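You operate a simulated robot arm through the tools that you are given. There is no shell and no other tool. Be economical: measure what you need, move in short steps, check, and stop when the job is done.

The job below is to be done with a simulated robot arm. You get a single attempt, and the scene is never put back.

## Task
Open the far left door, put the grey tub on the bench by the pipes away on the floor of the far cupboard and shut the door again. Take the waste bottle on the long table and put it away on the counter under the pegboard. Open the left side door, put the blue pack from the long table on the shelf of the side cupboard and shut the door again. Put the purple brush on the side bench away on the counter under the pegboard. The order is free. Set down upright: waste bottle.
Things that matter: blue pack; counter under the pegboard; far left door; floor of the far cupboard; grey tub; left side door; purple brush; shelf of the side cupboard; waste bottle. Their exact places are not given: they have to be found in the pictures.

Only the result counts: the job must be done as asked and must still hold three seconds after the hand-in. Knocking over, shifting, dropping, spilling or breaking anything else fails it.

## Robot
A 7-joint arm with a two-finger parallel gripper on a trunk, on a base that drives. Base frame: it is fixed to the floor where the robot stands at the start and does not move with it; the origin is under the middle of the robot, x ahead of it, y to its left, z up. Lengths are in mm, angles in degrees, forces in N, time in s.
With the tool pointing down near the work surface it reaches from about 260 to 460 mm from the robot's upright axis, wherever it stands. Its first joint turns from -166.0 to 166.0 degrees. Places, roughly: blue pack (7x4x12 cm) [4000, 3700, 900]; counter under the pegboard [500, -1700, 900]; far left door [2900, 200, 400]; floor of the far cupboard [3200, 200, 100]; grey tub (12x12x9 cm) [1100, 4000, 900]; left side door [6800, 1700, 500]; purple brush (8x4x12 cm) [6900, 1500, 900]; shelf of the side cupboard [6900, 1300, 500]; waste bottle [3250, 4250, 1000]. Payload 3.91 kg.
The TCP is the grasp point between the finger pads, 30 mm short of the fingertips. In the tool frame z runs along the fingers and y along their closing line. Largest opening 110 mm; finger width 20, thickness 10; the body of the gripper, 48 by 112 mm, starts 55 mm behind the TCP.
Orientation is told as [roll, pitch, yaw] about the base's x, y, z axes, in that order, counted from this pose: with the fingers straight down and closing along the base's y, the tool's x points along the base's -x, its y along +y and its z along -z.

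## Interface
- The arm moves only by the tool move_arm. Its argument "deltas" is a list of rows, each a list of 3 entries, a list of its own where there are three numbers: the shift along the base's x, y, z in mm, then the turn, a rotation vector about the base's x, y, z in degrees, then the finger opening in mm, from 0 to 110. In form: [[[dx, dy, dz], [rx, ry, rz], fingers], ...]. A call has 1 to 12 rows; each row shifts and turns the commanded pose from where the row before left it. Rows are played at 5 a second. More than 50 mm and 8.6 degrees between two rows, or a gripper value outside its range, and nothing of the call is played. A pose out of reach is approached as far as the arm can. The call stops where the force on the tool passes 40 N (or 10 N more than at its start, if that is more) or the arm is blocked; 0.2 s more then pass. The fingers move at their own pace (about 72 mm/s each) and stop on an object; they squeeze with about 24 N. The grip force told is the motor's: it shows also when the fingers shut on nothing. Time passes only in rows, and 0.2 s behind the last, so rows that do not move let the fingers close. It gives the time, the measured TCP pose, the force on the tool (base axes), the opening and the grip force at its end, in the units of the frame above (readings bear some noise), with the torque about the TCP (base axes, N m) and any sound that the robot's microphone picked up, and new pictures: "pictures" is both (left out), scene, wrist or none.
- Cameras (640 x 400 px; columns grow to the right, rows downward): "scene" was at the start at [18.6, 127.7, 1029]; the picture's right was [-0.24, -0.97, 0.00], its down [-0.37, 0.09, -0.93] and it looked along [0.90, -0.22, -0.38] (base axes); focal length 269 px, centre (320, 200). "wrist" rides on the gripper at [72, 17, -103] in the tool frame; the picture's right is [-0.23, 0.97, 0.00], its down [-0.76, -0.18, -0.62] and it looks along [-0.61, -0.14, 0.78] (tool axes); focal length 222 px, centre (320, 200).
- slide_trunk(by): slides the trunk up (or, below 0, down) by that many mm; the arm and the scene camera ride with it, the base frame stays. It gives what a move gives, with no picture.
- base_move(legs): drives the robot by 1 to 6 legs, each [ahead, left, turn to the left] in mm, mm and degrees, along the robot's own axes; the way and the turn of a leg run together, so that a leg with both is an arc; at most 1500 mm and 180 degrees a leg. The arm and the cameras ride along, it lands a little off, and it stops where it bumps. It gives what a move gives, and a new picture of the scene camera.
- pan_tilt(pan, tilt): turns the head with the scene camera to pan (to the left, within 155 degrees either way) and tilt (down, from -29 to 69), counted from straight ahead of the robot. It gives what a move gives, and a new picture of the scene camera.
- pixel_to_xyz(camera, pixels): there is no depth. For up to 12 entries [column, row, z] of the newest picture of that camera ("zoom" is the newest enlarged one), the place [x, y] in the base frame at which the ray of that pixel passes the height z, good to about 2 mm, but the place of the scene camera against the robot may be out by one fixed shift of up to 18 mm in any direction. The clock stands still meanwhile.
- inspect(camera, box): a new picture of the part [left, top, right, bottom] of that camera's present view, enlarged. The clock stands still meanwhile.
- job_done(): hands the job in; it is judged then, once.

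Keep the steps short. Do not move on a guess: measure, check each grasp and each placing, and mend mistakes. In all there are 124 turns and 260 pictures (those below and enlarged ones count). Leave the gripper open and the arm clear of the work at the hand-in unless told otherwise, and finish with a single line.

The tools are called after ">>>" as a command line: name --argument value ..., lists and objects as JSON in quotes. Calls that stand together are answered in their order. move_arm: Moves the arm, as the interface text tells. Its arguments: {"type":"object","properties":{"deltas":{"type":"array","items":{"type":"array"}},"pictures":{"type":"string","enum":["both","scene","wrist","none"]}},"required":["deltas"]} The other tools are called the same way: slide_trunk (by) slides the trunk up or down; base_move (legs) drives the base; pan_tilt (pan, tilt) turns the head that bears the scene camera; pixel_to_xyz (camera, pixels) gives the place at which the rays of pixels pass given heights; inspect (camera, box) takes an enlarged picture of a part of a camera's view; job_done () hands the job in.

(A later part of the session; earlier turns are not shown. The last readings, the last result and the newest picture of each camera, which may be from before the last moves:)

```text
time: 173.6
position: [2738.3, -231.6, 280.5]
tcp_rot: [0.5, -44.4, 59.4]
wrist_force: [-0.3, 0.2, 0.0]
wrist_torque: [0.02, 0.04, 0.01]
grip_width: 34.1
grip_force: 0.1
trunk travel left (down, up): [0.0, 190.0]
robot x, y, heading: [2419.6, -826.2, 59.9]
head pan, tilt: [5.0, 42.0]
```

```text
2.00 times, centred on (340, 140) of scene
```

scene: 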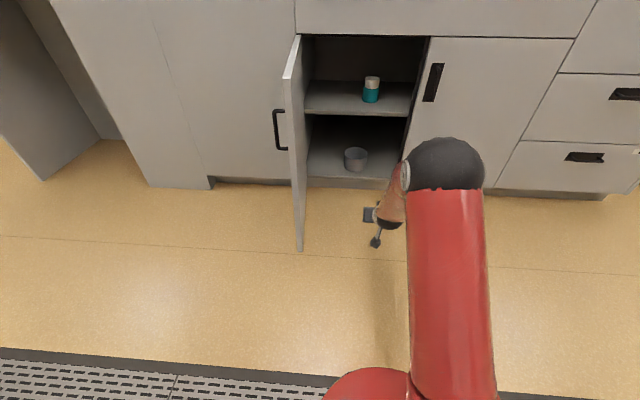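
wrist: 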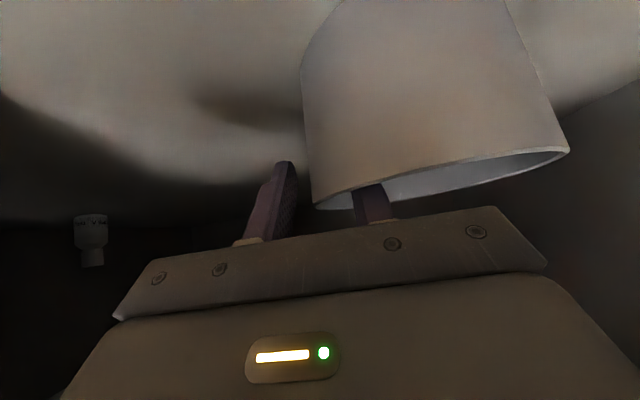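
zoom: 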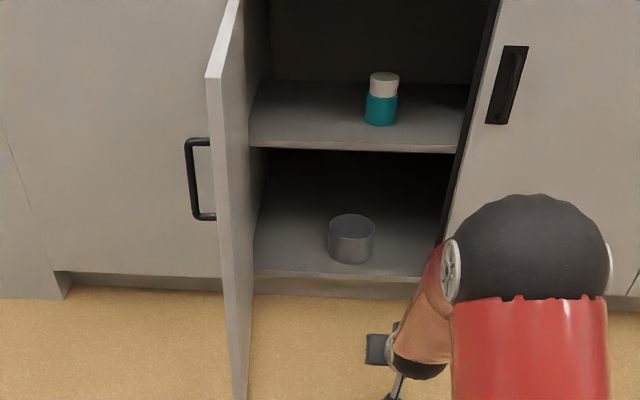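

Tub is upright on the floor. To shut the door I go round to its left (outer) side and push it right with the closed gripper.

>>> move_arm --deltas '[[[0, 0, 0], [0, 0, 0], 0], [[0, 0, 0], [0, 0, 0], 0]]' --pictures "none"

>>> base_move --legs '[[-150, 0, 0], [0, 410, 0], [260, 0, 0]]'

>>> base_move --legs '[[0, -300, 0]]'

```text
time: 174.2
position: [2738.4, -232.4, 279.7]
tcp_rot: [0.5, -44.2, 59.3]
wrist_force: [0.5, 0.4, 0.1]
wrist_torque: [0.0, -0.01, 0.0]
grip_width: 0.0
grip_force: 24.3
trunk travel left (down, up): [0.0, 190.0]
robot x, y, heading: [2419.3, -824.9, 60.0]
head pan, tilt: [5.0, 42.0]
```

```text
time: 179.2
position: [2460.7, 72.4, 280.5]
tcp_rot: [0.5, -44.3, 58.2]
wrist_force: [0.5, 0.1, -0.3]
wrist_torque: [0.02, -0.04, 0.03]
grip_width: 0.0
grip_force: 24.2
trunk travel left (down, up): [0.0, 190.0]
robot x, y, heading: [2134.0, -516.8, 59.0]
head pan, tilt: [5.0, 42.0]
```

scene: 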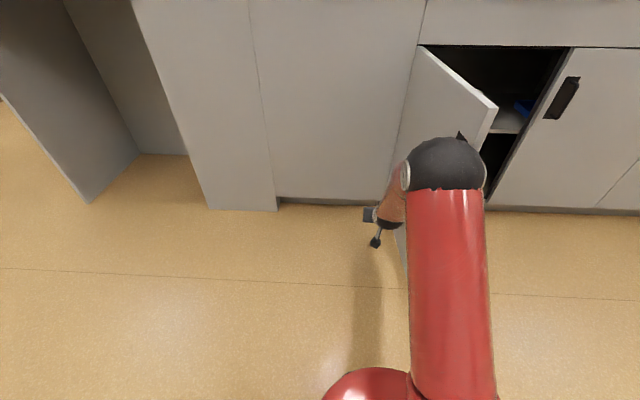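

```text
time: 181.3
position: [2712.3, -78.8, 280.8]
tcp_rot: [0.5, -44.3, 58.8]
wrist_force: [-0.1, 0.3, 0.2]
wrist_torque: [0.0, 0.0, 0.01]
grip_width: 0.1
grip_force: 23.8
trunk travel left (down, up): [0.0, 190.0]
robot x, y, heading: [2389.1, -671.6, 59.5]
head pan, tilt: [5.0, 42.0]
```

scene: 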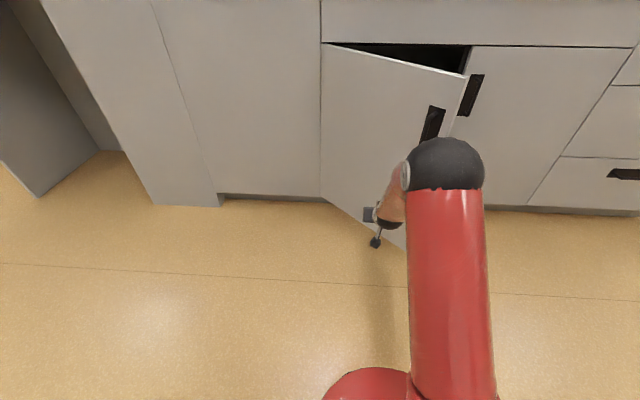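

Nearly there: the door is about 30° open. I push ahead.

>>> base_move --legs '[[225, -60, 1]]'

>>> move_arm --deltas '[[[7.4, 13, 0], [0, 0, 0], 0], [[7.4, 13, 0], [0, 0, 0], 0], [[7.4, 13, 0], [0, 0, 0], 0], [[7.4, 13, 0], [0, 0, 0], 0]]' --pictures "scene"

```text
time: 183.0
position: [2870.5, 90.5, 281.3]
tcp_rot: [0.5, -44.2, 59.5]
wrist_force: [-0.6, -0.3, 1.0]
wrist_torque: [0.02, 0.01, -0.02]
grip_width: 0.2
grip_force: 24.0
trunk travel left (down, up): [0.0, 190.0]
robot x, y, heading: [2555.4, -506.1, 60.0]
head pan, tilt: [5.0, 42.0]
```

scene: 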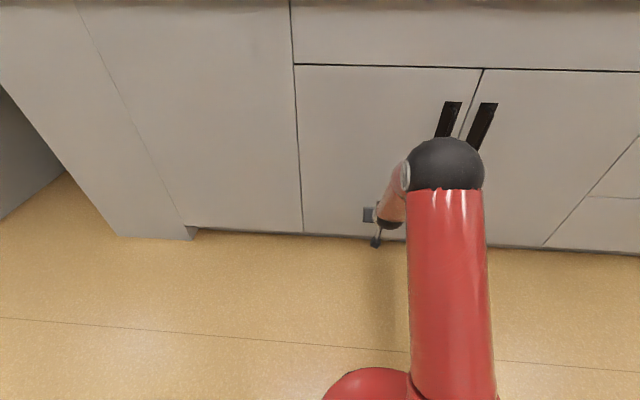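

```text
time: 183.8
position: [2888.4, 119.9, 276.7]
tcp_rot: [0.4, -43.1, 59.5]
wrist_force: [-0.8, -2.9, -1.2]
wrist_torque: [0.21, -0.12, 0.02]
grip_width: 0.0
grip_force: 23.8
trunk travel left (down, up): [0.0, 190.0]
robot x, y, heading: [2558.9, -508.0, 60.0]
head pan, tilt: [5.0, 42.0]
stopped in row 3: the force on the tool passed its limit at 135 N (the readings are from after the stop); the commanded pose is now the measured one
```

scene: 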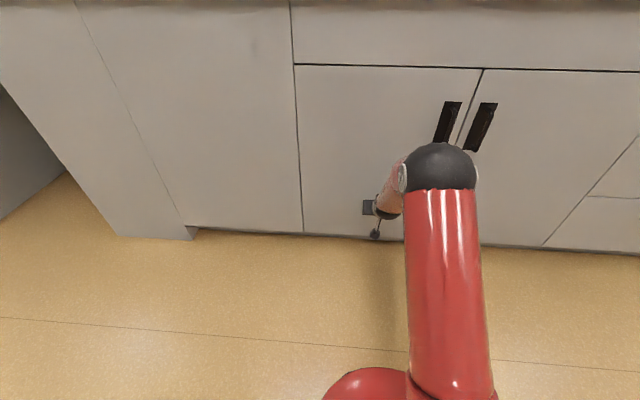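

The door is shut. I back off, raise the arm, and drive round to the long table.

>>> base_move --legs '[[-350, 0, 0]]'

>>> move_arm --deltas '[[[-8, -14, 48], [0, 0, 0], 60], [[-8, -14, 48], [0, 0, 0], 60], [[-8, -14, 48], [0, 0, 0], 60], [[-8, -14, 48], [0, 0, 0], 60], [[-8, -14, 48], [0, 0, 0], 60], [[-8, -14, 48], [0, 0, 0], 60], [[-8, -14, 48], [0, 0, 0], 60], [[-8, -14, 48], [0, 0, 0], 60], [[-8, -14, 48], [0, 0, 0], 60], [[-8, -14, 48], [0, 0, 0], 60], [[-8, -14, 48], [0, 0, 0], 60], [[-8, -14, 48], [0, 0, 0], 60]]' --pictures "none"

>>> slide_trunk --by 190

>>> base_move --legs '[[0, 1300, 0], [0, 1260, 0], [1500, 0, 0], [1500, 0, 0], [300, 0, 0]]'

>>> pan_tilt --pan -30 --tilt 15

```text
time: 186.1
position: [2721.1, -186.2, 277.0]
tcp_rot: [0.4, -43.3, 58.6]
wrist_force: [-0.5, 0.2, -0.3]
wrist_torque: [-0.01, 0.02, 0.0]
grip_width: 0.1
grip_force: 23.5
trunk travel left (down, up): [0.0, 190.0]
robot x, y, heading: [2379.9, -805.3, 59.7]
head pan, tilt: [5.0, 42.0]
```

scene: 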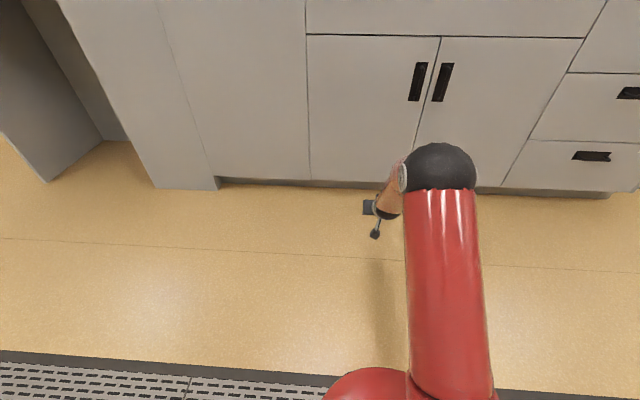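

```text
refused: row 1 steps farther than a row can; nothing moved
```

```text
time: 188.2
position: [2721.1, -186.5, 467.3]
tcp_rot: [0.5, -43.2, 58.7]
wrist_force: [0.3, 1.3, 0.8]
wrist_torque: [0.01, 0.03, -0.01]
grip_width: 0.1
grip_force: 23.6
trunk travel left (down, up): [-190.0, 0.0]
robot x, y, heading: [2380.4, -811.7, 59.5]
head pan, tilt: [5.0, 42.0]
```

```text
time: 216.6
position: [2128.3, 4041.5, 467.0]
tcp_rot: [0.4, -43.4, 59.4]
wrist_force: [0.0, 0.4, -0.4]
wrist_torque: [-0.01, 0.03, 0.0]
grip_width: 0.0
grip_force: 23.9
trunk travel left (down, up): [-190.0, 0.0]
robot x, y, heading: [1790.2, 3416.4, 60.1]
head pan, tilt: [5.0, 42.0]
```

scene: 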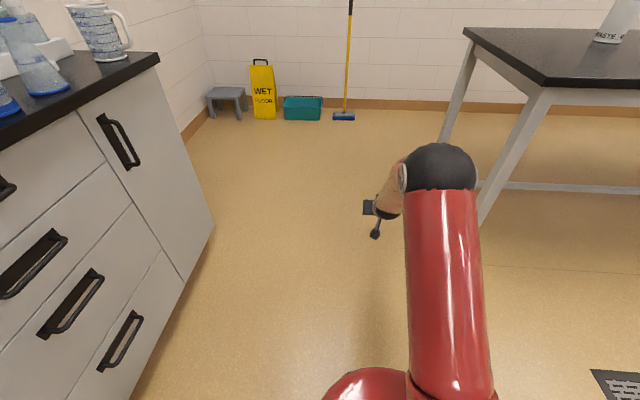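

```text
time: 217.6
position: [2127.2, 4042.6, 467.0]
tcp_rot: [0.4, -43.4, 59.3]
wrist_force: [-0.1, 0.0, -0.6]
wrist_torque: [0.03, 0.01, 0.0]
grip_width: 0.0
grip_force: 24.3
trunk travel left (down, up): [-190.0, 0.0]
robot x, y, heading: [1793.6, 3413.2, 60.0]
head pan, tilt: [-30.0, 15.0]
```

scene: 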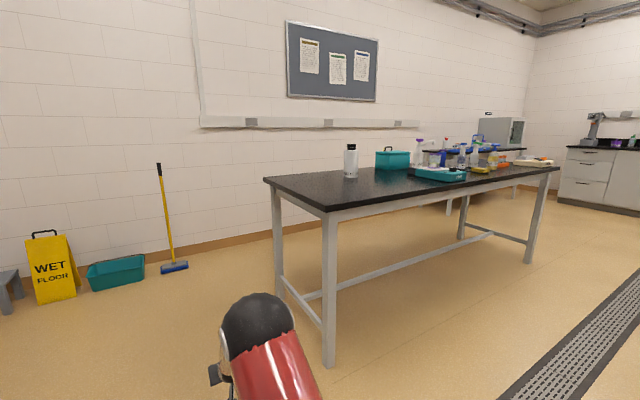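

The waste bottle (white, black cap) stands near the left end of the table. I raise the arm and turn the tool level.

>>> move_arm --deltas '[[[-6, -10, 46], [0, 0, 0], 110], [[-6, -10, 46], [0, 0, 0], 110], [[-6, -10, 46], [0, 0, 0], 110], [[-6, -10, 46], [0, 0, 0], 110], [[-6, -10, 46], [0, 0, 0], 110], [[-6, -10, 46], [0, 0, 0], 110], [[-6, -10, 46], [6.5, -3.75, 0], 110], [[-6, -10, 46], [6.5, -3.75, 0], 110], [[-6, -10, 46], [6.5, -3.75, 0], 110], [[-6, -10, 46], [6.5, -3.75, 0], 110], [[-6, -10, 46], [6.5, -3.75, 0], 110], [[-6, -10, 46], [6.5, -3.75, 0], 110]]' --pictures "none"

>>> inspect --camera "scene" --box '[250, 120, 580, 320]'

>>> pixel_to_xyz --camera "scene" --pixels '[[265, 181, 900], [326, 211, 900], [556, 167, 900], [350, 178, 900], [329, 362, 0], [528, 262, 0]]'

```text
time: 220.2
position: [2053.5, 3920.9, 1021.2]
tcp_rot: [19.2, -88.2, 40.8]
wrist_force: [0.4, 0.1, 0.0]
wrist_torque: [0.01, 0.02, -0.02]
grip_width: 109.9
grip_force: 0.2
trunk travel left (down, up): [-190.0, 0.0]
robot x, y, heading: [1794.2, 3418.5, 60.0]
head pan, tilt: [-30.0, 15.0]
```

```text
1.94 times, centred on (415, 220) of scene
```

zoom: 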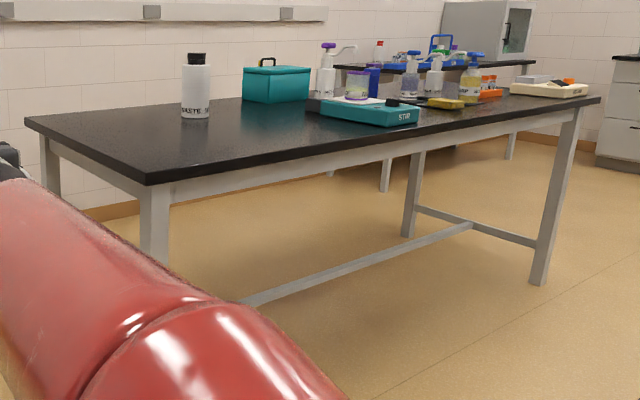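

```text
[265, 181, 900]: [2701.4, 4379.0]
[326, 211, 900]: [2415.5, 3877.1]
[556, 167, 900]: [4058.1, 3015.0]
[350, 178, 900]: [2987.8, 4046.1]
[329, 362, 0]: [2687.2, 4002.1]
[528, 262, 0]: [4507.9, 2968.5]
```

I check wall/broom positions left of the table, for an approach from the table's left end.

>>> pixel_to_xyz --camera "scene" --pixels '[[175, 270, 0], [220, 260, 0], [120, 287, 0], [60, 300, 0], [284, 270, 400], [350, 178, 830], [326, 211, 830], [265, 181, 830], [390, 170, 830]]'

>>> base_move --legs '[[0, -600, 0], [200, 0, 0]]'

>>> pan_tilt --pan 5 --tilt 30

```text
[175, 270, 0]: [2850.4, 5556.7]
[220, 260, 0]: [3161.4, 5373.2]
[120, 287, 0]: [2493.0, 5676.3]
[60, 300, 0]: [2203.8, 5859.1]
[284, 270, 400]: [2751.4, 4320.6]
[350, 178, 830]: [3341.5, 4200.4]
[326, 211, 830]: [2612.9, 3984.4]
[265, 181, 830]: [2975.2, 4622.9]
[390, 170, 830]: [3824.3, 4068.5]
```

```text
time: 224.8
position: [2673.9, 3788.7, 1022.5]
tcp_rot: [17.9, -88.2, 42.1]
wrist_force: [-0.8, 0.5, 0.3]
wrist_torque: [0.01, 0.03, -0.01]
grip_width: 110.1
grip_force: 0.1
trunk travel left (down, up): [-190.0, 0.0]
robot x, y, heading: [2415.0, 3284.3, 60.1]
head pan, tilt: [-30.0, 15.0]
```

scene: 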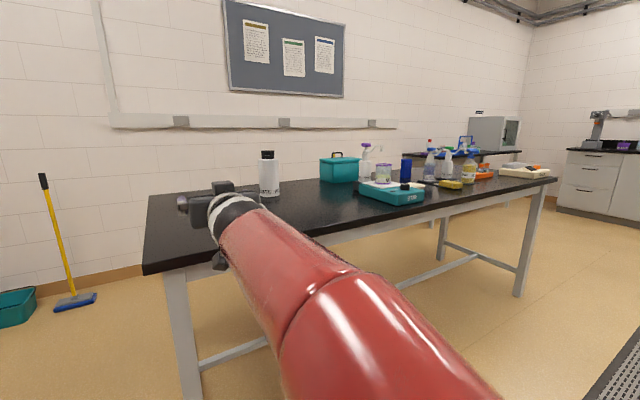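

```text
time: 225.8
position: [2674.2, 3790.3, 1021.2]
tcp_rot: [17.9, -88.2, 42.2]
wrist_force: [-0.6, 0.0, -0.6]
wrist_torque: [0.0, -0.02, 0.01]
grip_width: 109.9
grip_force: 0.1
trunk travel left (down, up): [-190.0, 0.0]
robot x, y, heading: [2415.6, 3285.5, 60.0]
head pan, tilt: [5.0, 30.0]
```

scene: 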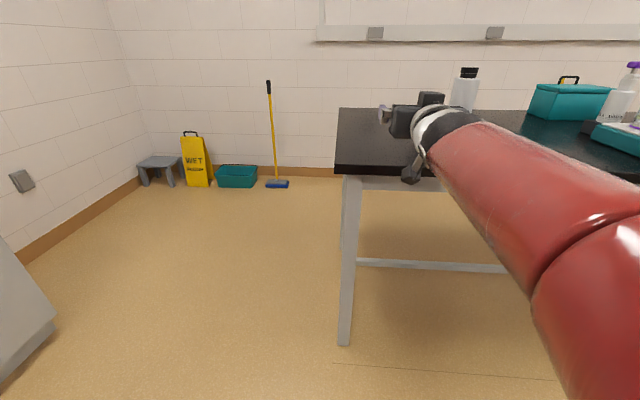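

The wall is at v≈6230, so there is 730 mm behind the table; the bottle is only ~190 mm from the table's back edge. I drive round the left end to the back side.

>>> base_move --legs '[[0, 630, 0], [1000, 0, 0], [0, 0, 90], [0, -740, 0], [0, 0, 90.4]]'

>>> pan_tilt --pan 40 --tilt 20

```text
time: 245.5
position: [2504.6, 4613.1, 1022.5]
tcp_rot: [17.9, -88.2, -140.2]
wrist_force: [0.2, -0.2, 0.0]
wrist_torque: [0.0, 0.05, 0.02]
grip_width: 109.9
grip_force: 0.2
trunk travel left (down, up): [-190.0, 0.0]
robot x, y, heading: [2785.0, 5104.9, -122.3]
head pan, tilt: [5.0, 30.0]
```

scene: 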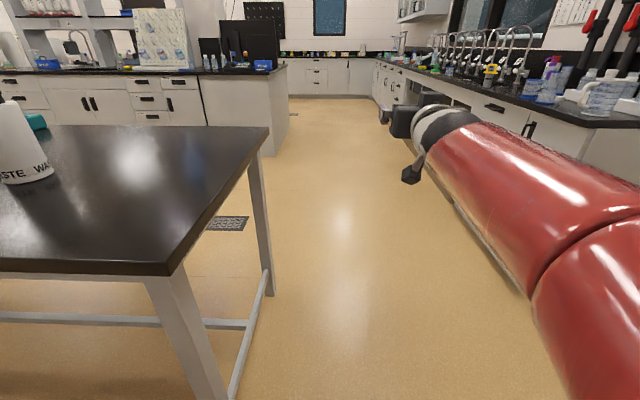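

```text
time: 246.5
position: [2505.5, 4614.1, 1022.5]
tcp_rot: [17.9, -88.2, -140.2]
wrist_force: [-0.5, -0.3, 0.4]
wrist_torque: [0.0, 0.0, -0.03]
grip_width: 110.1
grip_force: 0.0
trunk travel left (down, up): [-190.0, 0.0]
robot x, y, heading: [2783.6, 5108.0, -122.1]
head pan, tilt: [40.0, 20.0]
```

scene: 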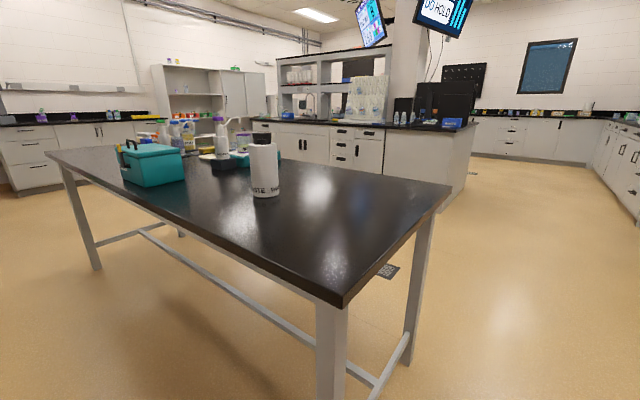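

>>> pixel_to_xyz --camera "scene" --pixels '[[266, 196, 830], [266, 196, 860], [338, 306, 830], [338, 306, 860], [450, 188, 830], [450, 188, 860], [330, 400, 400], [264, 140, 1000], [85, 270, 0]]'

>>> inspect --camera "scene" --box '[100, 100, 360, 260]'

```text
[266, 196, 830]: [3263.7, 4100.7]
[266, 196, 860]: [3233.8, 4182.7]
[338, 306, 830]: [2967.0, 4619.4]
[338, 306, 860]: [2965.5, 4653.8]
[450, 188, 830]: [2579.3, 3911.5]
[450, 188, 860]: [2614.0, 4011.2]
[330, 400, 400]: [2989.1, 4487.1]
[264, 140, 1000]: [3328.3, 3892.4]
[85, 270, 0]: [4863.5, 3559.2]
```

```text
2.46 times, centred on (230, 180) of scene
```

zoom: 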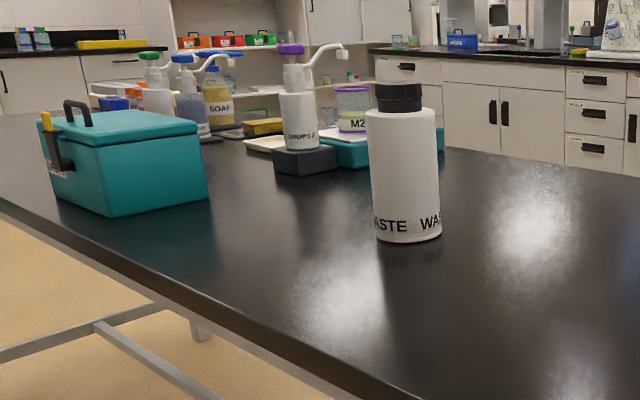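

Bottle: body ≈100 mm wide (too near the opening limit), cap ≈66 mm wide, top ≈ z 1065. I'll grip the cap with the level tool. I retract the arm a bit, back the base slightly, and move sideways along the table back.

>>> move_arm --deltas '[[[16, 25.5, 20], [0, 0, 0], 110], [[16, 25.5, 20], [0, 0, 0], 110]]' --pictures "none"

>>> base_move --legs '[[0, 0, 2.5], [-60, 0, 0], [0, 860, 0]]'

>>> pan_tilt --pan 0 --tilt 25

>>> move_arm --deltas '[[[0, 0, 0], [0, 0, 0], 110]]' --pictures "wrist"

```text
time: 247.1
position: [2537.5, 4662.1, 1064.6]
tcp_rot: [17.2, -88.3, -139.6]
wrist_force: [-0.3, -0.5, -1.1]
wrist_torque: [-0.02, 0.03, 0.01]
grip_width: 109.9
grip_force: 0.1
trunk travel left (down, up): [-190.0, 0.0]
robot x, y, heading: [2787.5, 5107.7, -122.3]
head pan, tilt: [40.0, 20.0]
```

```text
time: 252.8
position: [3391.9, 4270.6, 1062.3]
tcp_rot: [17.9, -88.2, -135.2]
wrist_force: [0.6, 0.5, -0.3]
wrist_torque: [0.02, -0.01, 0.0]
grip_width: 110.2
grip_force: 0.0
trunk travel left (down, up): [-190.0, 0.0]
robot x, y, heading: [3601.0, 4736.0, -117.2]
head pan, tilt: [40.0, 20.0]
```

scene: 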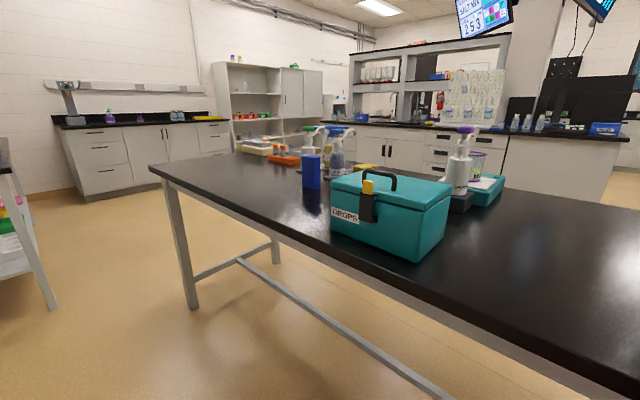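

```text
time: 253.9
position: [3392.2, 4270.1, 1063.0]
tcp_rot: [17.7, -88.2, -135.2]
wrist_force: [-0.2, -1.2, 0.5]
wrist_torque: [-0.01, 0.0, -0.01]
grip_width: 110.0
grip_force: 0.0
trunk travel left (down, up): [-190.0, 0.0]
robot x, y, heading: [3602.6, 4735.8, -117.2]
head pan, tilt: [0.0, 25.0]
```

scene: 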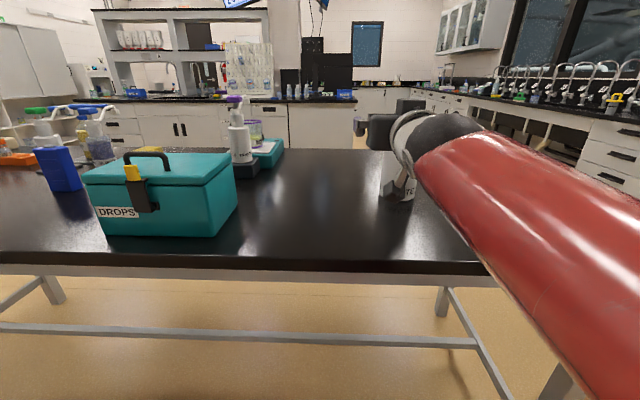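

```text
time: 254.3
position: [3392.7, 4270.6, 1064.8]
tcp_rot: [17.9, -88.2, -135.2]
wrist_force: [0.0, 0.1, 0.2]
wrist_torque: [0.01, 0.01, -0.01]
grip_width: 109.9
grip_force: 0.0
trunk travel left (down, up): [-190.0, 0.0]
robot x, y, heading: [3601.8, 4734.0, -117.2]
head pan, tilt: [0.0, 25.0]
```

wrist: 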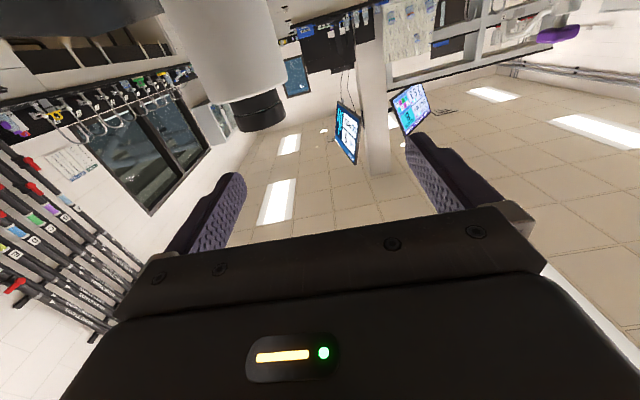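

The cap is visible in the wrist picture at (260,112). I measure.

>>> pixel_to_xyz --camera "wrist" --pixels '[[263, 122, 1060], [263, 122, 1075], [263, 122, 1090], [239, 125, 1070], [286, 112, 1070], [225, 103, 1040], [287, 85, 1040]]'

>>> inspect --camera "wrist" --box '[160, 0, 340, 140]'

>>> inspect --camera "scene" --box '[330, 80, 480, 220]'

```text
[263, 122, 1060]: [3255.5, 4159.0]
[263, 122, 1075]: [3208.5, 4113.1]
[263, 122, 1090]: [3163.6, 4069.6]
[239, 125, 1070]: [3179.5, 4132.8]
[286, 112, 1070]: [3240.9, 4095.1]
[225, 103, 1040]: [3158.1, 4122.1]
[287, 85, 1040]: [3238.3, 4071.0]
```

```text
2.86 times, centred on (250, 70) of wrist
```

zoom: 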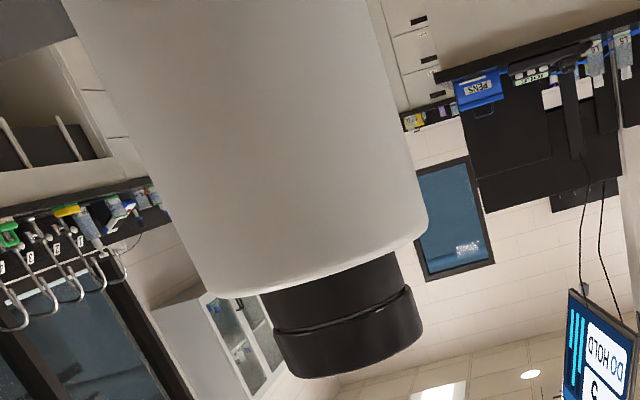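

```text
2.86 times, centred on (405, 150) of scene
```

zoom: 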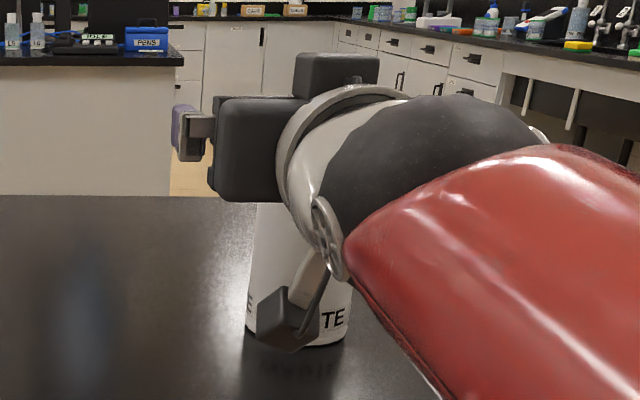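

>>> pixel_to_xyz --camera "scene" --pixels '[[397, 200, 840], [380, 194, 840], [415, 195, 840], [330, 262, 840], [330, 270, 810], [140, 236, 840], [60, 192, 840]]'

```text
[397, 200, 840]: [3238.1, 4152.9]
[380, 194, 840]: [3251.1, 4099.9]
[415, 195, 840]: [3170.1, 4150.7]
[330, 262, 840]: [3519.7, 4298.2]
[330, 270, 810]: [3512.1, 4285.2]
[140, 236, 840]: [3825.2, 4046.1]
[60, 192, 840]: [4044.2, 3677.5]
```

Bottle axis ≈ (3220, 4126), cap top ≈1070. I shift right 86 mm to line up, then look.

>>> move_arm --deltas '[[[-38.5, 19.9, -4], [0, 0, 0], 110], [[-38.5, 19.9, -4], [0, 0, 0], 110], [[-23, -44, 0], [0, 0, 0], 110]]'

```text
time: 255.1
position: [3290.8, 4266.7, 1056.8]
tcp_rot: [17.6, -88.3, -134.8]
wrist_force: [-0.1, 1.4, 1.0]
wrist_torque: [0.03, 0.0, 0.04]
grip_width: 109.8
grip_force: 0.0
trunk travel left (down, up): [-190.0, 0.0]
robot x, y, heading: [3601.2, 4736.9, -117.4]
head pan, tilt: [0.0, 25.0]
```

scene: 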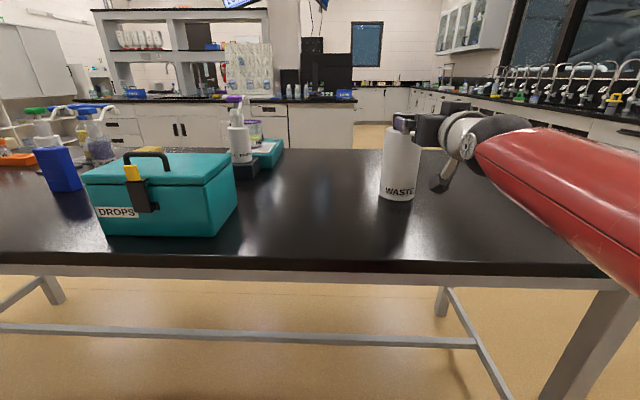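
wrist: 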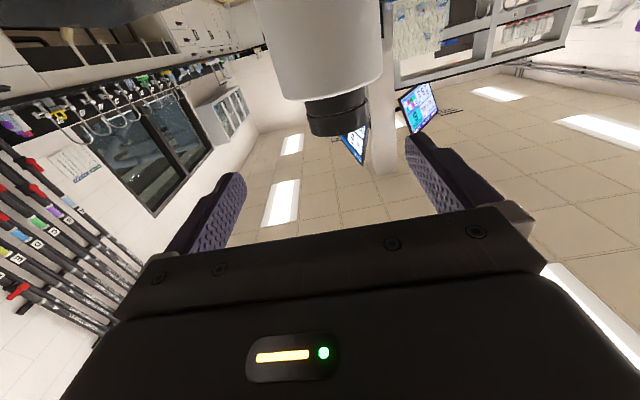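

>>> pixel_to_xyz --camera "wrist" --pixels '[[340, 121, 1060], [340, 121, 1070], [312, 128, 1065], [369, 112, 1065], [306, 98, 1035], [363, 86, 1035]]'

>>> inspect --camera "scene" --box '[350, 90, 480, 210]'

```text
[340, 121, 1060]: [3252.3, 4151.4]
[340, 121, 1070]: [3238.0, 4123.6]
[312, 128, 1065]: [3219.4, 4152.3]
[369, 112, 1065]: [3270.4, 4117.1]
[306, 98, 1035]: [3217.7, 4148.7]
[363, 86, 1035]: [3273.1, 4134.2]
```

```text
3.33 times, centred on (415, 150) of scene
```

zoom: 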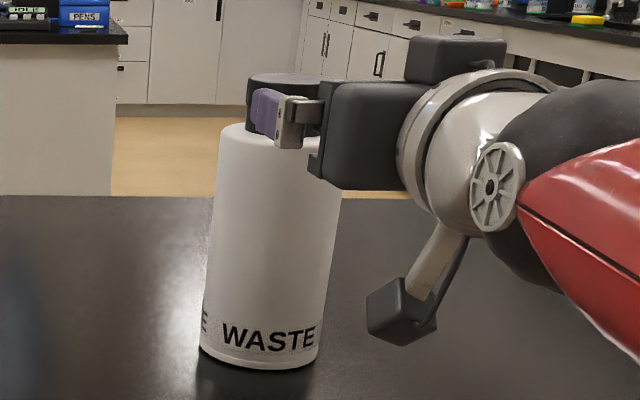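

Cap centre ≈ (3248, 4143), top ≈1062. I shift 18 left and advance 80 mm.

>>> move_arm --deltas '[[[16, -8.3, -4], [0, 0, 0], 110], [[-18.4, -35.6, -3], [0, 0, 0], 110], [[-18.4, -35.6, 0], [0, 0, 0], 110]]'

>>> inspect --camera "scene" --box '[350, 90, 480, 210]'

```text
time: 255.9
position: [3265.4, 4191.1, 1048.6]
tcp_rot: [21.0, -88.2, -139.0]
wrist_force: [5.4, -4.7, -0.1]
wrist_torque: [0.03, 0.0, -0.53]
grip_width: 109.7
grip_force: 0.0
trunk travel left (down, up): [-190.0, 0.0]
robot x, y, heading: [3602.6, 4732.8, -117.3]
head pan, tilt: [0.0, 25.0]
```

scene: 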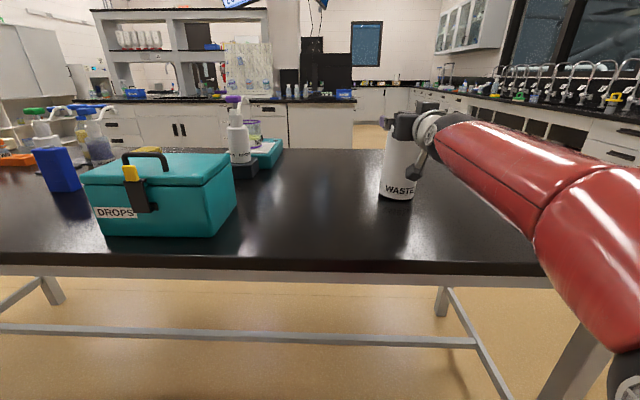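
wrist: 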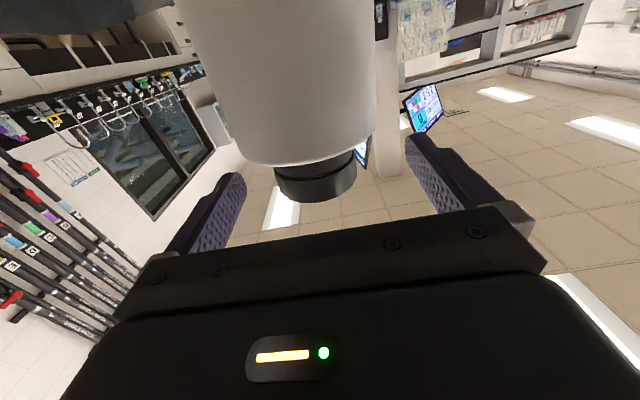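

```text
3.33 times, centred on (415, 150) of scene
```

zoom: 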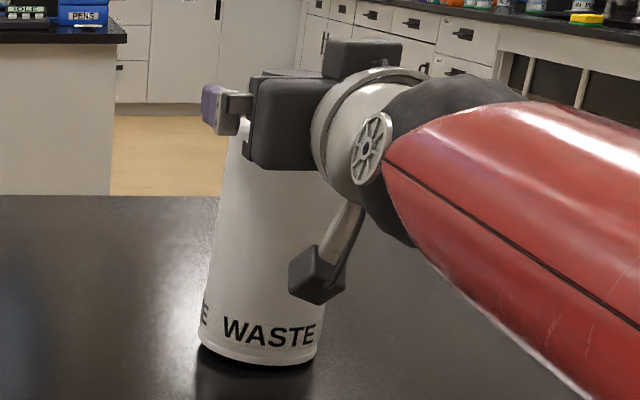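

There's a side force of about 7 N — something touches. I back up 40 mm and look.

>>> move_arm --deltas '[[[18.4, 35.6, 0], [0, 0, 0], 110], [[0, 0, 0], [0, 0, 0], 110]]'

>>> inspect --camera "scene" --box '[350, 90, 480, 210]'

```text
time: 256.5
position: [3294.0, 4220.3, 1047.7]
tcp_rot: [15.7, -88.2, -133.1]
wrist_force: [0.2, -0.6, -0.8]
wrist_torque: [-0.02, -0.01, 0.0]
grip_width: 110.2
grip_force: 0.0
trunk travel left (down, up): [-190.0, 0.0]
robot x, y, heading: [3600.8, 4734.2, -117.0]
head pan, tilt: [0.0, 25.0]
```

scene: 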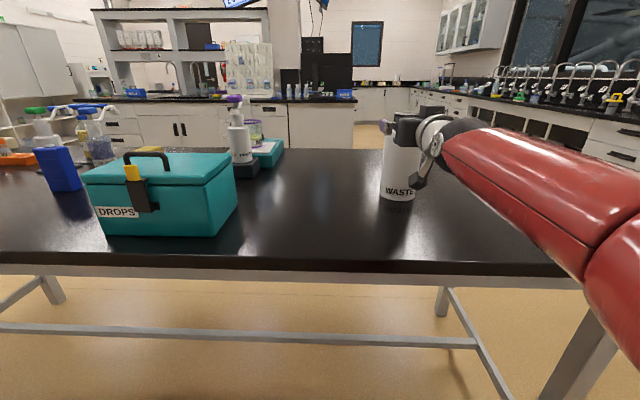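
wrist: 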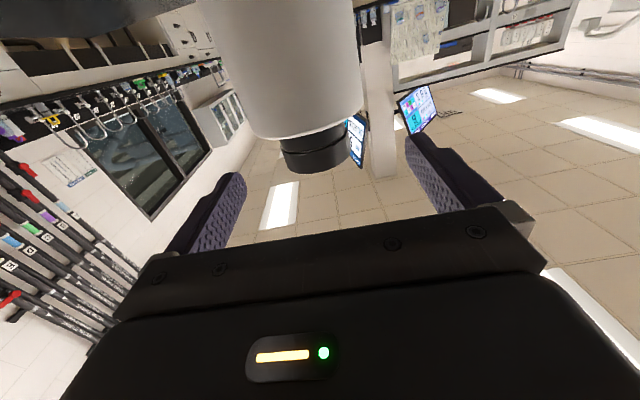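

```text
3.33 times, centred on (415, 150) of scene
```

zoom: 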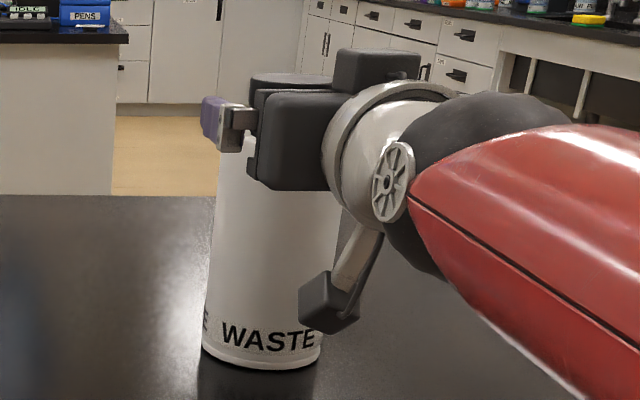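

The right finger touched the bottle's shoulder: I was too far left and too low. I re-measure the cap.

>>> pixel_to_xyz --camera "wrist" --pixels '[[317, 158, 1060], [317, 158, 1065], [284, 165, 1065], [351, 155, 1065], [280, 146, 1040], [346, 128, 1040], [248, 132, 1035], [361, 110, 1035]]'

>>> inspect --camera "wrist" --box '[200, 60, 440, 210]'

```text
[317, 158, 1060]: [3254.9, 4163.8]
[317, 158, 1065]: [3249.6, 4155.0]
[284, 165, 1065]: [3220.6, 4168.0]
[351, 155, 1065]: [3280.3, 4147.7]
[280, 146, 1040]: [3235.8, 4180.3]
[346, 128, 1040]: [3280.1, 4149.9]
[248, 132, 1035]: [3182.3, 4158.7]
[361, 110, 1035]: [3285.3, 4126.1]
```

```text
2.67 times, centred on (320, 135) of wrist
```

zoom: 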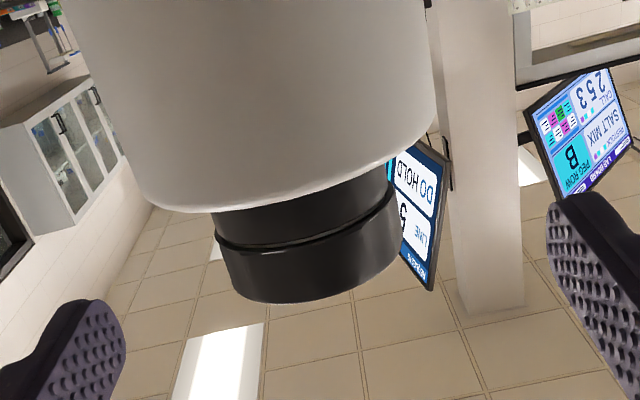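

I shift right 12, up 7, and advance 40, then check force.

>>> move_arm --deltas '[[[-10.7, 5.5, 7], [0, 0, 0], 110], [[-18.4, -35.6, 0], [0, 0, 0], 110]]' --pictures "wrist"

```text
time: 257.1
position: [3262.3, 4192.5, 1052.7]
tcp_rot: [14.2, -88.2, -131.7]
wrist_force: [5.1, -4.0, -0.4]
wrist_torque: [0.01, 0.03, -0.53]
grip_width: 110.0
grip_force: 0.2
trunk travel left (down, up): [-190.0, 0.0]
robot x, y, heading: [3600.7, 4735.1, -117.1]
head pan, tilt: [0.0, 25.0]
```

wrist: 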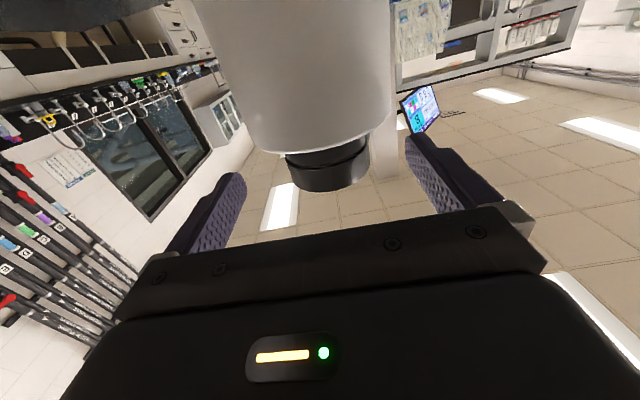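

Same side force again. I check in the scene whether the bottle leans.

>>> inspect --camera "scene" --box '[350, 90, 480, 210]'

>>> inspect --camera "scene" --box '[380, 60, 640, 400]'

```text
3.33 times, centred on (415, 150) of scene
```

zoom: 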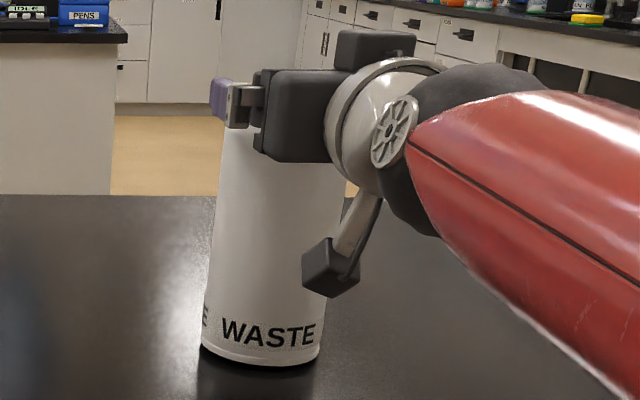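

```text
1.18 times, centred on (510, 230) of scene
```

zoom: 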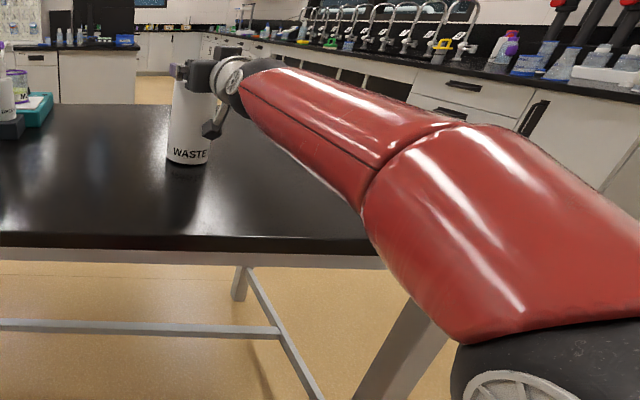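

The bottle is upright; the force acts on the gripper body, likely the bent wrist against its own forearm. I turn the tool 8° left about the TCP while finishing the advance.

>>> move_arm --deltas '[[[-3, -6, 1], [0, 0, 4], 110], [[-7, -15, 0], [0, 0, 4], 110], [[-6, -15, 0], [0, 0, 0], 110]]' --pictures "wrist"

```text
time: 257.9
position: [3246.3, 4155.5, 1057.6]
tcp_rot: [17.4, -88.2, -126.8]
wrist_force: [0.2, 1.0, -0.8]
wrist_torque: [0.01, 0.04, 0.01]
grip_width: 110.0
grip_force: 0.0
trunk travel left (down, up): [-190.0, 0.0]
robot x, y, heading: [3602.9, 4728.8, -117.6]
head pan, tilt: [0.0, 25.0]
```

wrist: 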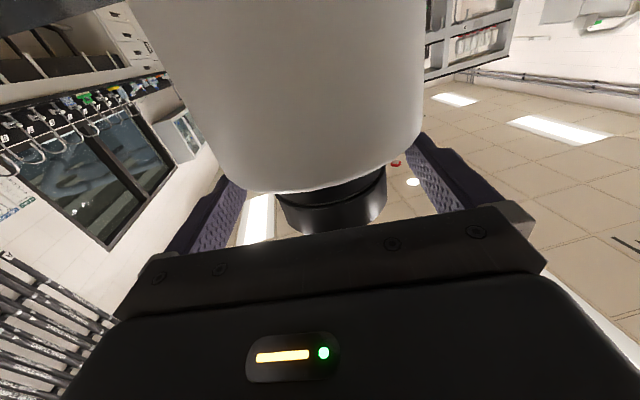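

The force is gone and the cap sits between the pads. I lower 3 mm and close.

>>> move_arm --deltas '[[[0, 0, -3], [0, 0, 0], 110], [[0, 0, 0], [0, 0, 0], 60], [[0, 0, 0], [0, 0, 0], 40], [[0, 0, 0], [0, 0, 0], 40], [[0, 0, 0], [0, 0, 0], 40]]'

```text
time: 259.1
position: [3246.0, 4154.4, 1053.1]
tcp_rot: [18.2, -88.2, -127.5]
wrist_force: [2.9, -1.4, 2.0]
wrist_torque: [-0.08, -0.13, -0.06]
grip_width: 57.5
grip_force: 23.8
trunk travel left (down, up): [-190.0, 0.0]
robot x, y, heading: [3600.8, 4736.8, -117.3]
head pan, tilt: [0.0, 25.0]
```

scene: 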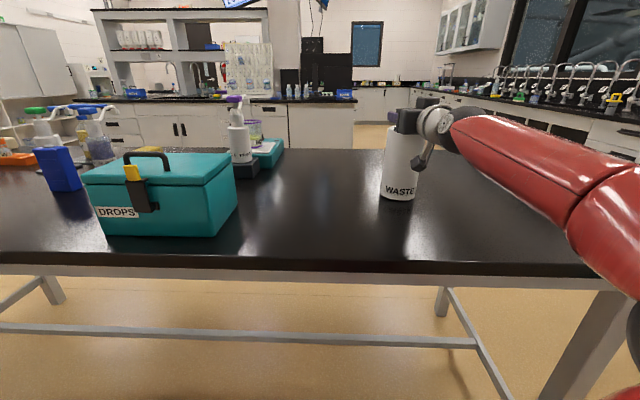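
wrist: 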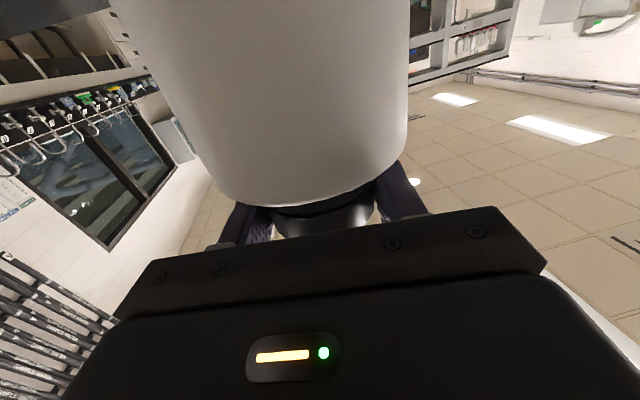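

Gripped at 57.5 mm (cap). I lift 60 mm.

>>> move_arm --deltas '[[[0, 0, 10], [0, 0, 0], 40], [[0, 0, 20], [0, 0, 0], 40], [[0, 0, 30], [0, 0, 0], 40], [[8, 16, 0], [0, 0, 0], 40], [[0, 0, 0], [0, 0, 0], 40]]'

```text
time: 260.3
position: [3254.8, 4170.0, 1113.4]
tcp_rot: [17.7, -88.2, -127.0]
wrist_force: [-0.8, -0.3, -5.9]
wrist_torque: [0.0, 0.03, 0.02]
grip_width: 57.6
grip_force: 24.1
trunk travel left (down, up): [-190.0, 0.0]
robot x, y, heading: [3603.0, 4736.7, -117.2]
head pan, tilt: [0.0, 25.0]
```

scene: 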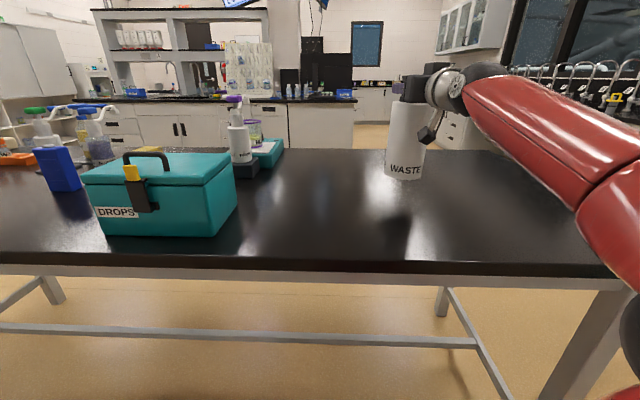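
wrist: 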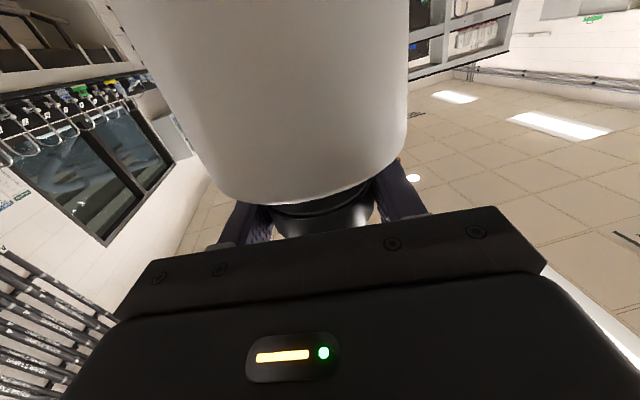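

Held firmly (≈6 N weight). I drive round the table end and down the corridor toward the pegboard counter.

>>> base_move --legs '[[0, 0, -2.4], [0, -950, 0], [1500, 0, 0], [1400, 0, 0]]'

>>> pan_tilt --pan 20 --tilt 12

```text
time: 279.3
position: [911.3, 2159.1, 1114.9]
tcp_rot: [17.8, -88.2, -129.7]
wrist_force: [-0.2, -0.2, -6.3]
wrist_torque: [-0.04, 0.01, -0.01]
grip_width: 55.8
grip_force: 24.3
trunk travel left (down, up): [-190.0, 0.0]
robot x, y, heading: [1283.8, 2704.7, -119.7]
head pan, tilt: [0.0, 25.0]
```

scene: 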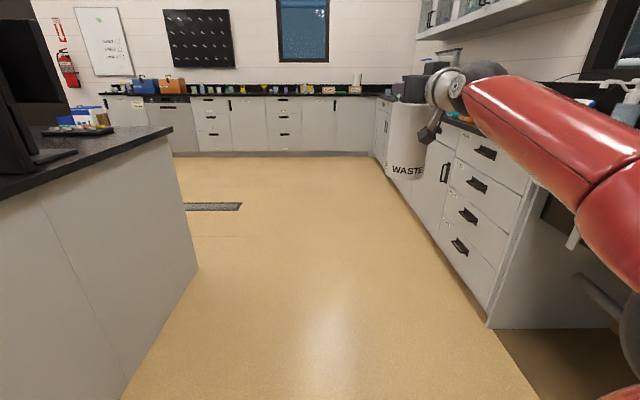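

```text
time: 280.2
position: [911.0, 2158.5, 1113.6]
tcp_rot: [17.7, -88.2, -129.8]
wrist_force: [0.7, -0.4, -5.8]
wrist_torque: [-0.03, 0.04, 0.0]
grip_width: 56.0
grip_force: 23.8
trunk travel left (down, up): [-190.0, 0.0]
robot x, y, heading: [1283.3, 2709.4, -119.8]
head pan, tilt: [20.0, 12.0]
```

scene: 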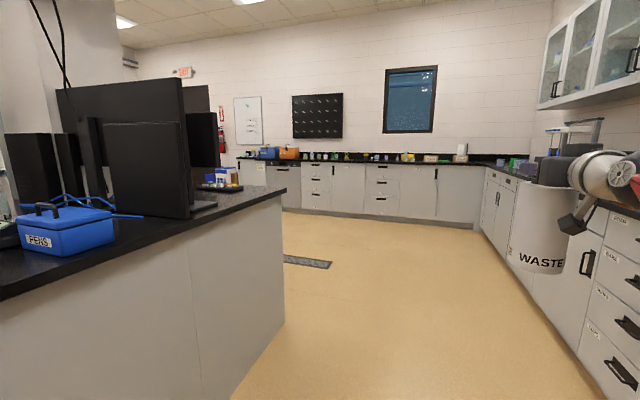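

>>> base_move --legs '[[1500, 0, 0], [1500, 0, 0], [0, 1400, 0]]'

>>> pan_tilt --pan 5 --tilt 18

```text
time: 301.6
position: [680.3, -1191.6, 1114.6]
tcp_rot: [17.7, -88.2, -127.8]
wrist_force: [-0.3, -0.6, -6.1]
wrist_torque: [-0.05, 0.03, 0.01]
grip_width: 55.8
grip_force: 24.1
trunk travel left (down, up): [-190.0, 0.0]
robot x, y, heading: [1032.8, -630.5, -117.8]
head pan, tilt: [20.0, 12.0]
```

scene: 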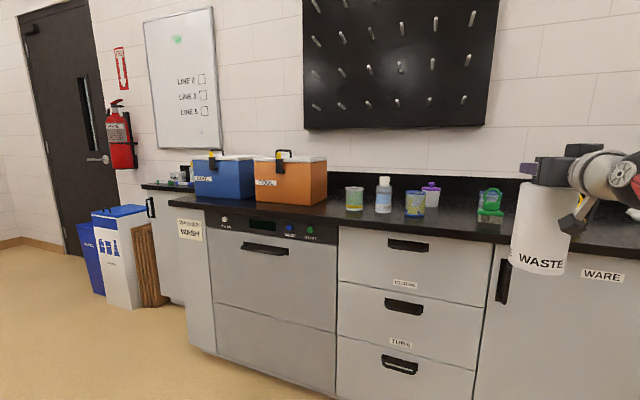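

```text
time: 302.3
position: [680.9, -1192.4, 1114.3]
tcp_rot: [17.7, -88.1, -127.8]
wrist_force: [-0.7, 1.2, -5.7]
wrist_torque: [-0.07, 0.0, -0.01]
grip_width: 55.6
grip_force: 23.2
trunk travel left (down, up): [-190.0, 0.0]
robot x, y, heading: [1032.0, -634.4, -118.1]
head pan, tilt: [5.0, 18.0]
```

scene: 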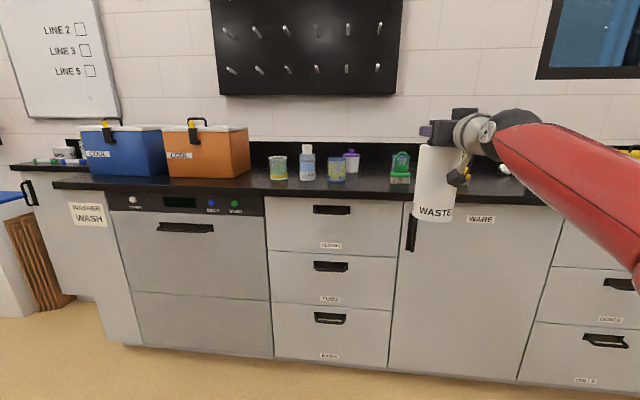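

>>> pixel_to_xyz --camera "scene" --pixels '[[330, 195, 900], [250, 178, 900], [278, 181, 900], [307, 181, 900], [337, 182, 900], [352, 173, 900], [400, 184, 900], [330, 168, 900], [398, 168, 900], [460, 200, 900]]'

>>> inspect --camera "scene" --box '[240, 120, 480, 240]'

```text
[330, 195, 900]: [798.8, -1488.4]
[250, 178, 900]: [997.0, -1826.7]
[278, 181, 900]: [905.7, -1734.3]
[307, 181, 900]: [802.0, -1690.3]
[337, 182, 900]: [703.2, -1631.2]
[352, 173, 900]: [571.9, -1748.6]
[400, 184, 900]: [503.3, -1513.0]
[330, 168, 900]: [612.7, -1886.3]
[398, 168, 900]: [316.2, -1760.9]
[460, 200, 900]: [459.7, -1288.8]
```

```text
2.67 times, centred on (360, 180) of scene
```

zoom: 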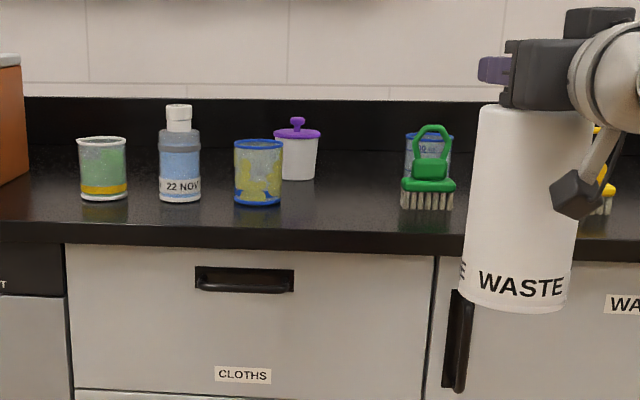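

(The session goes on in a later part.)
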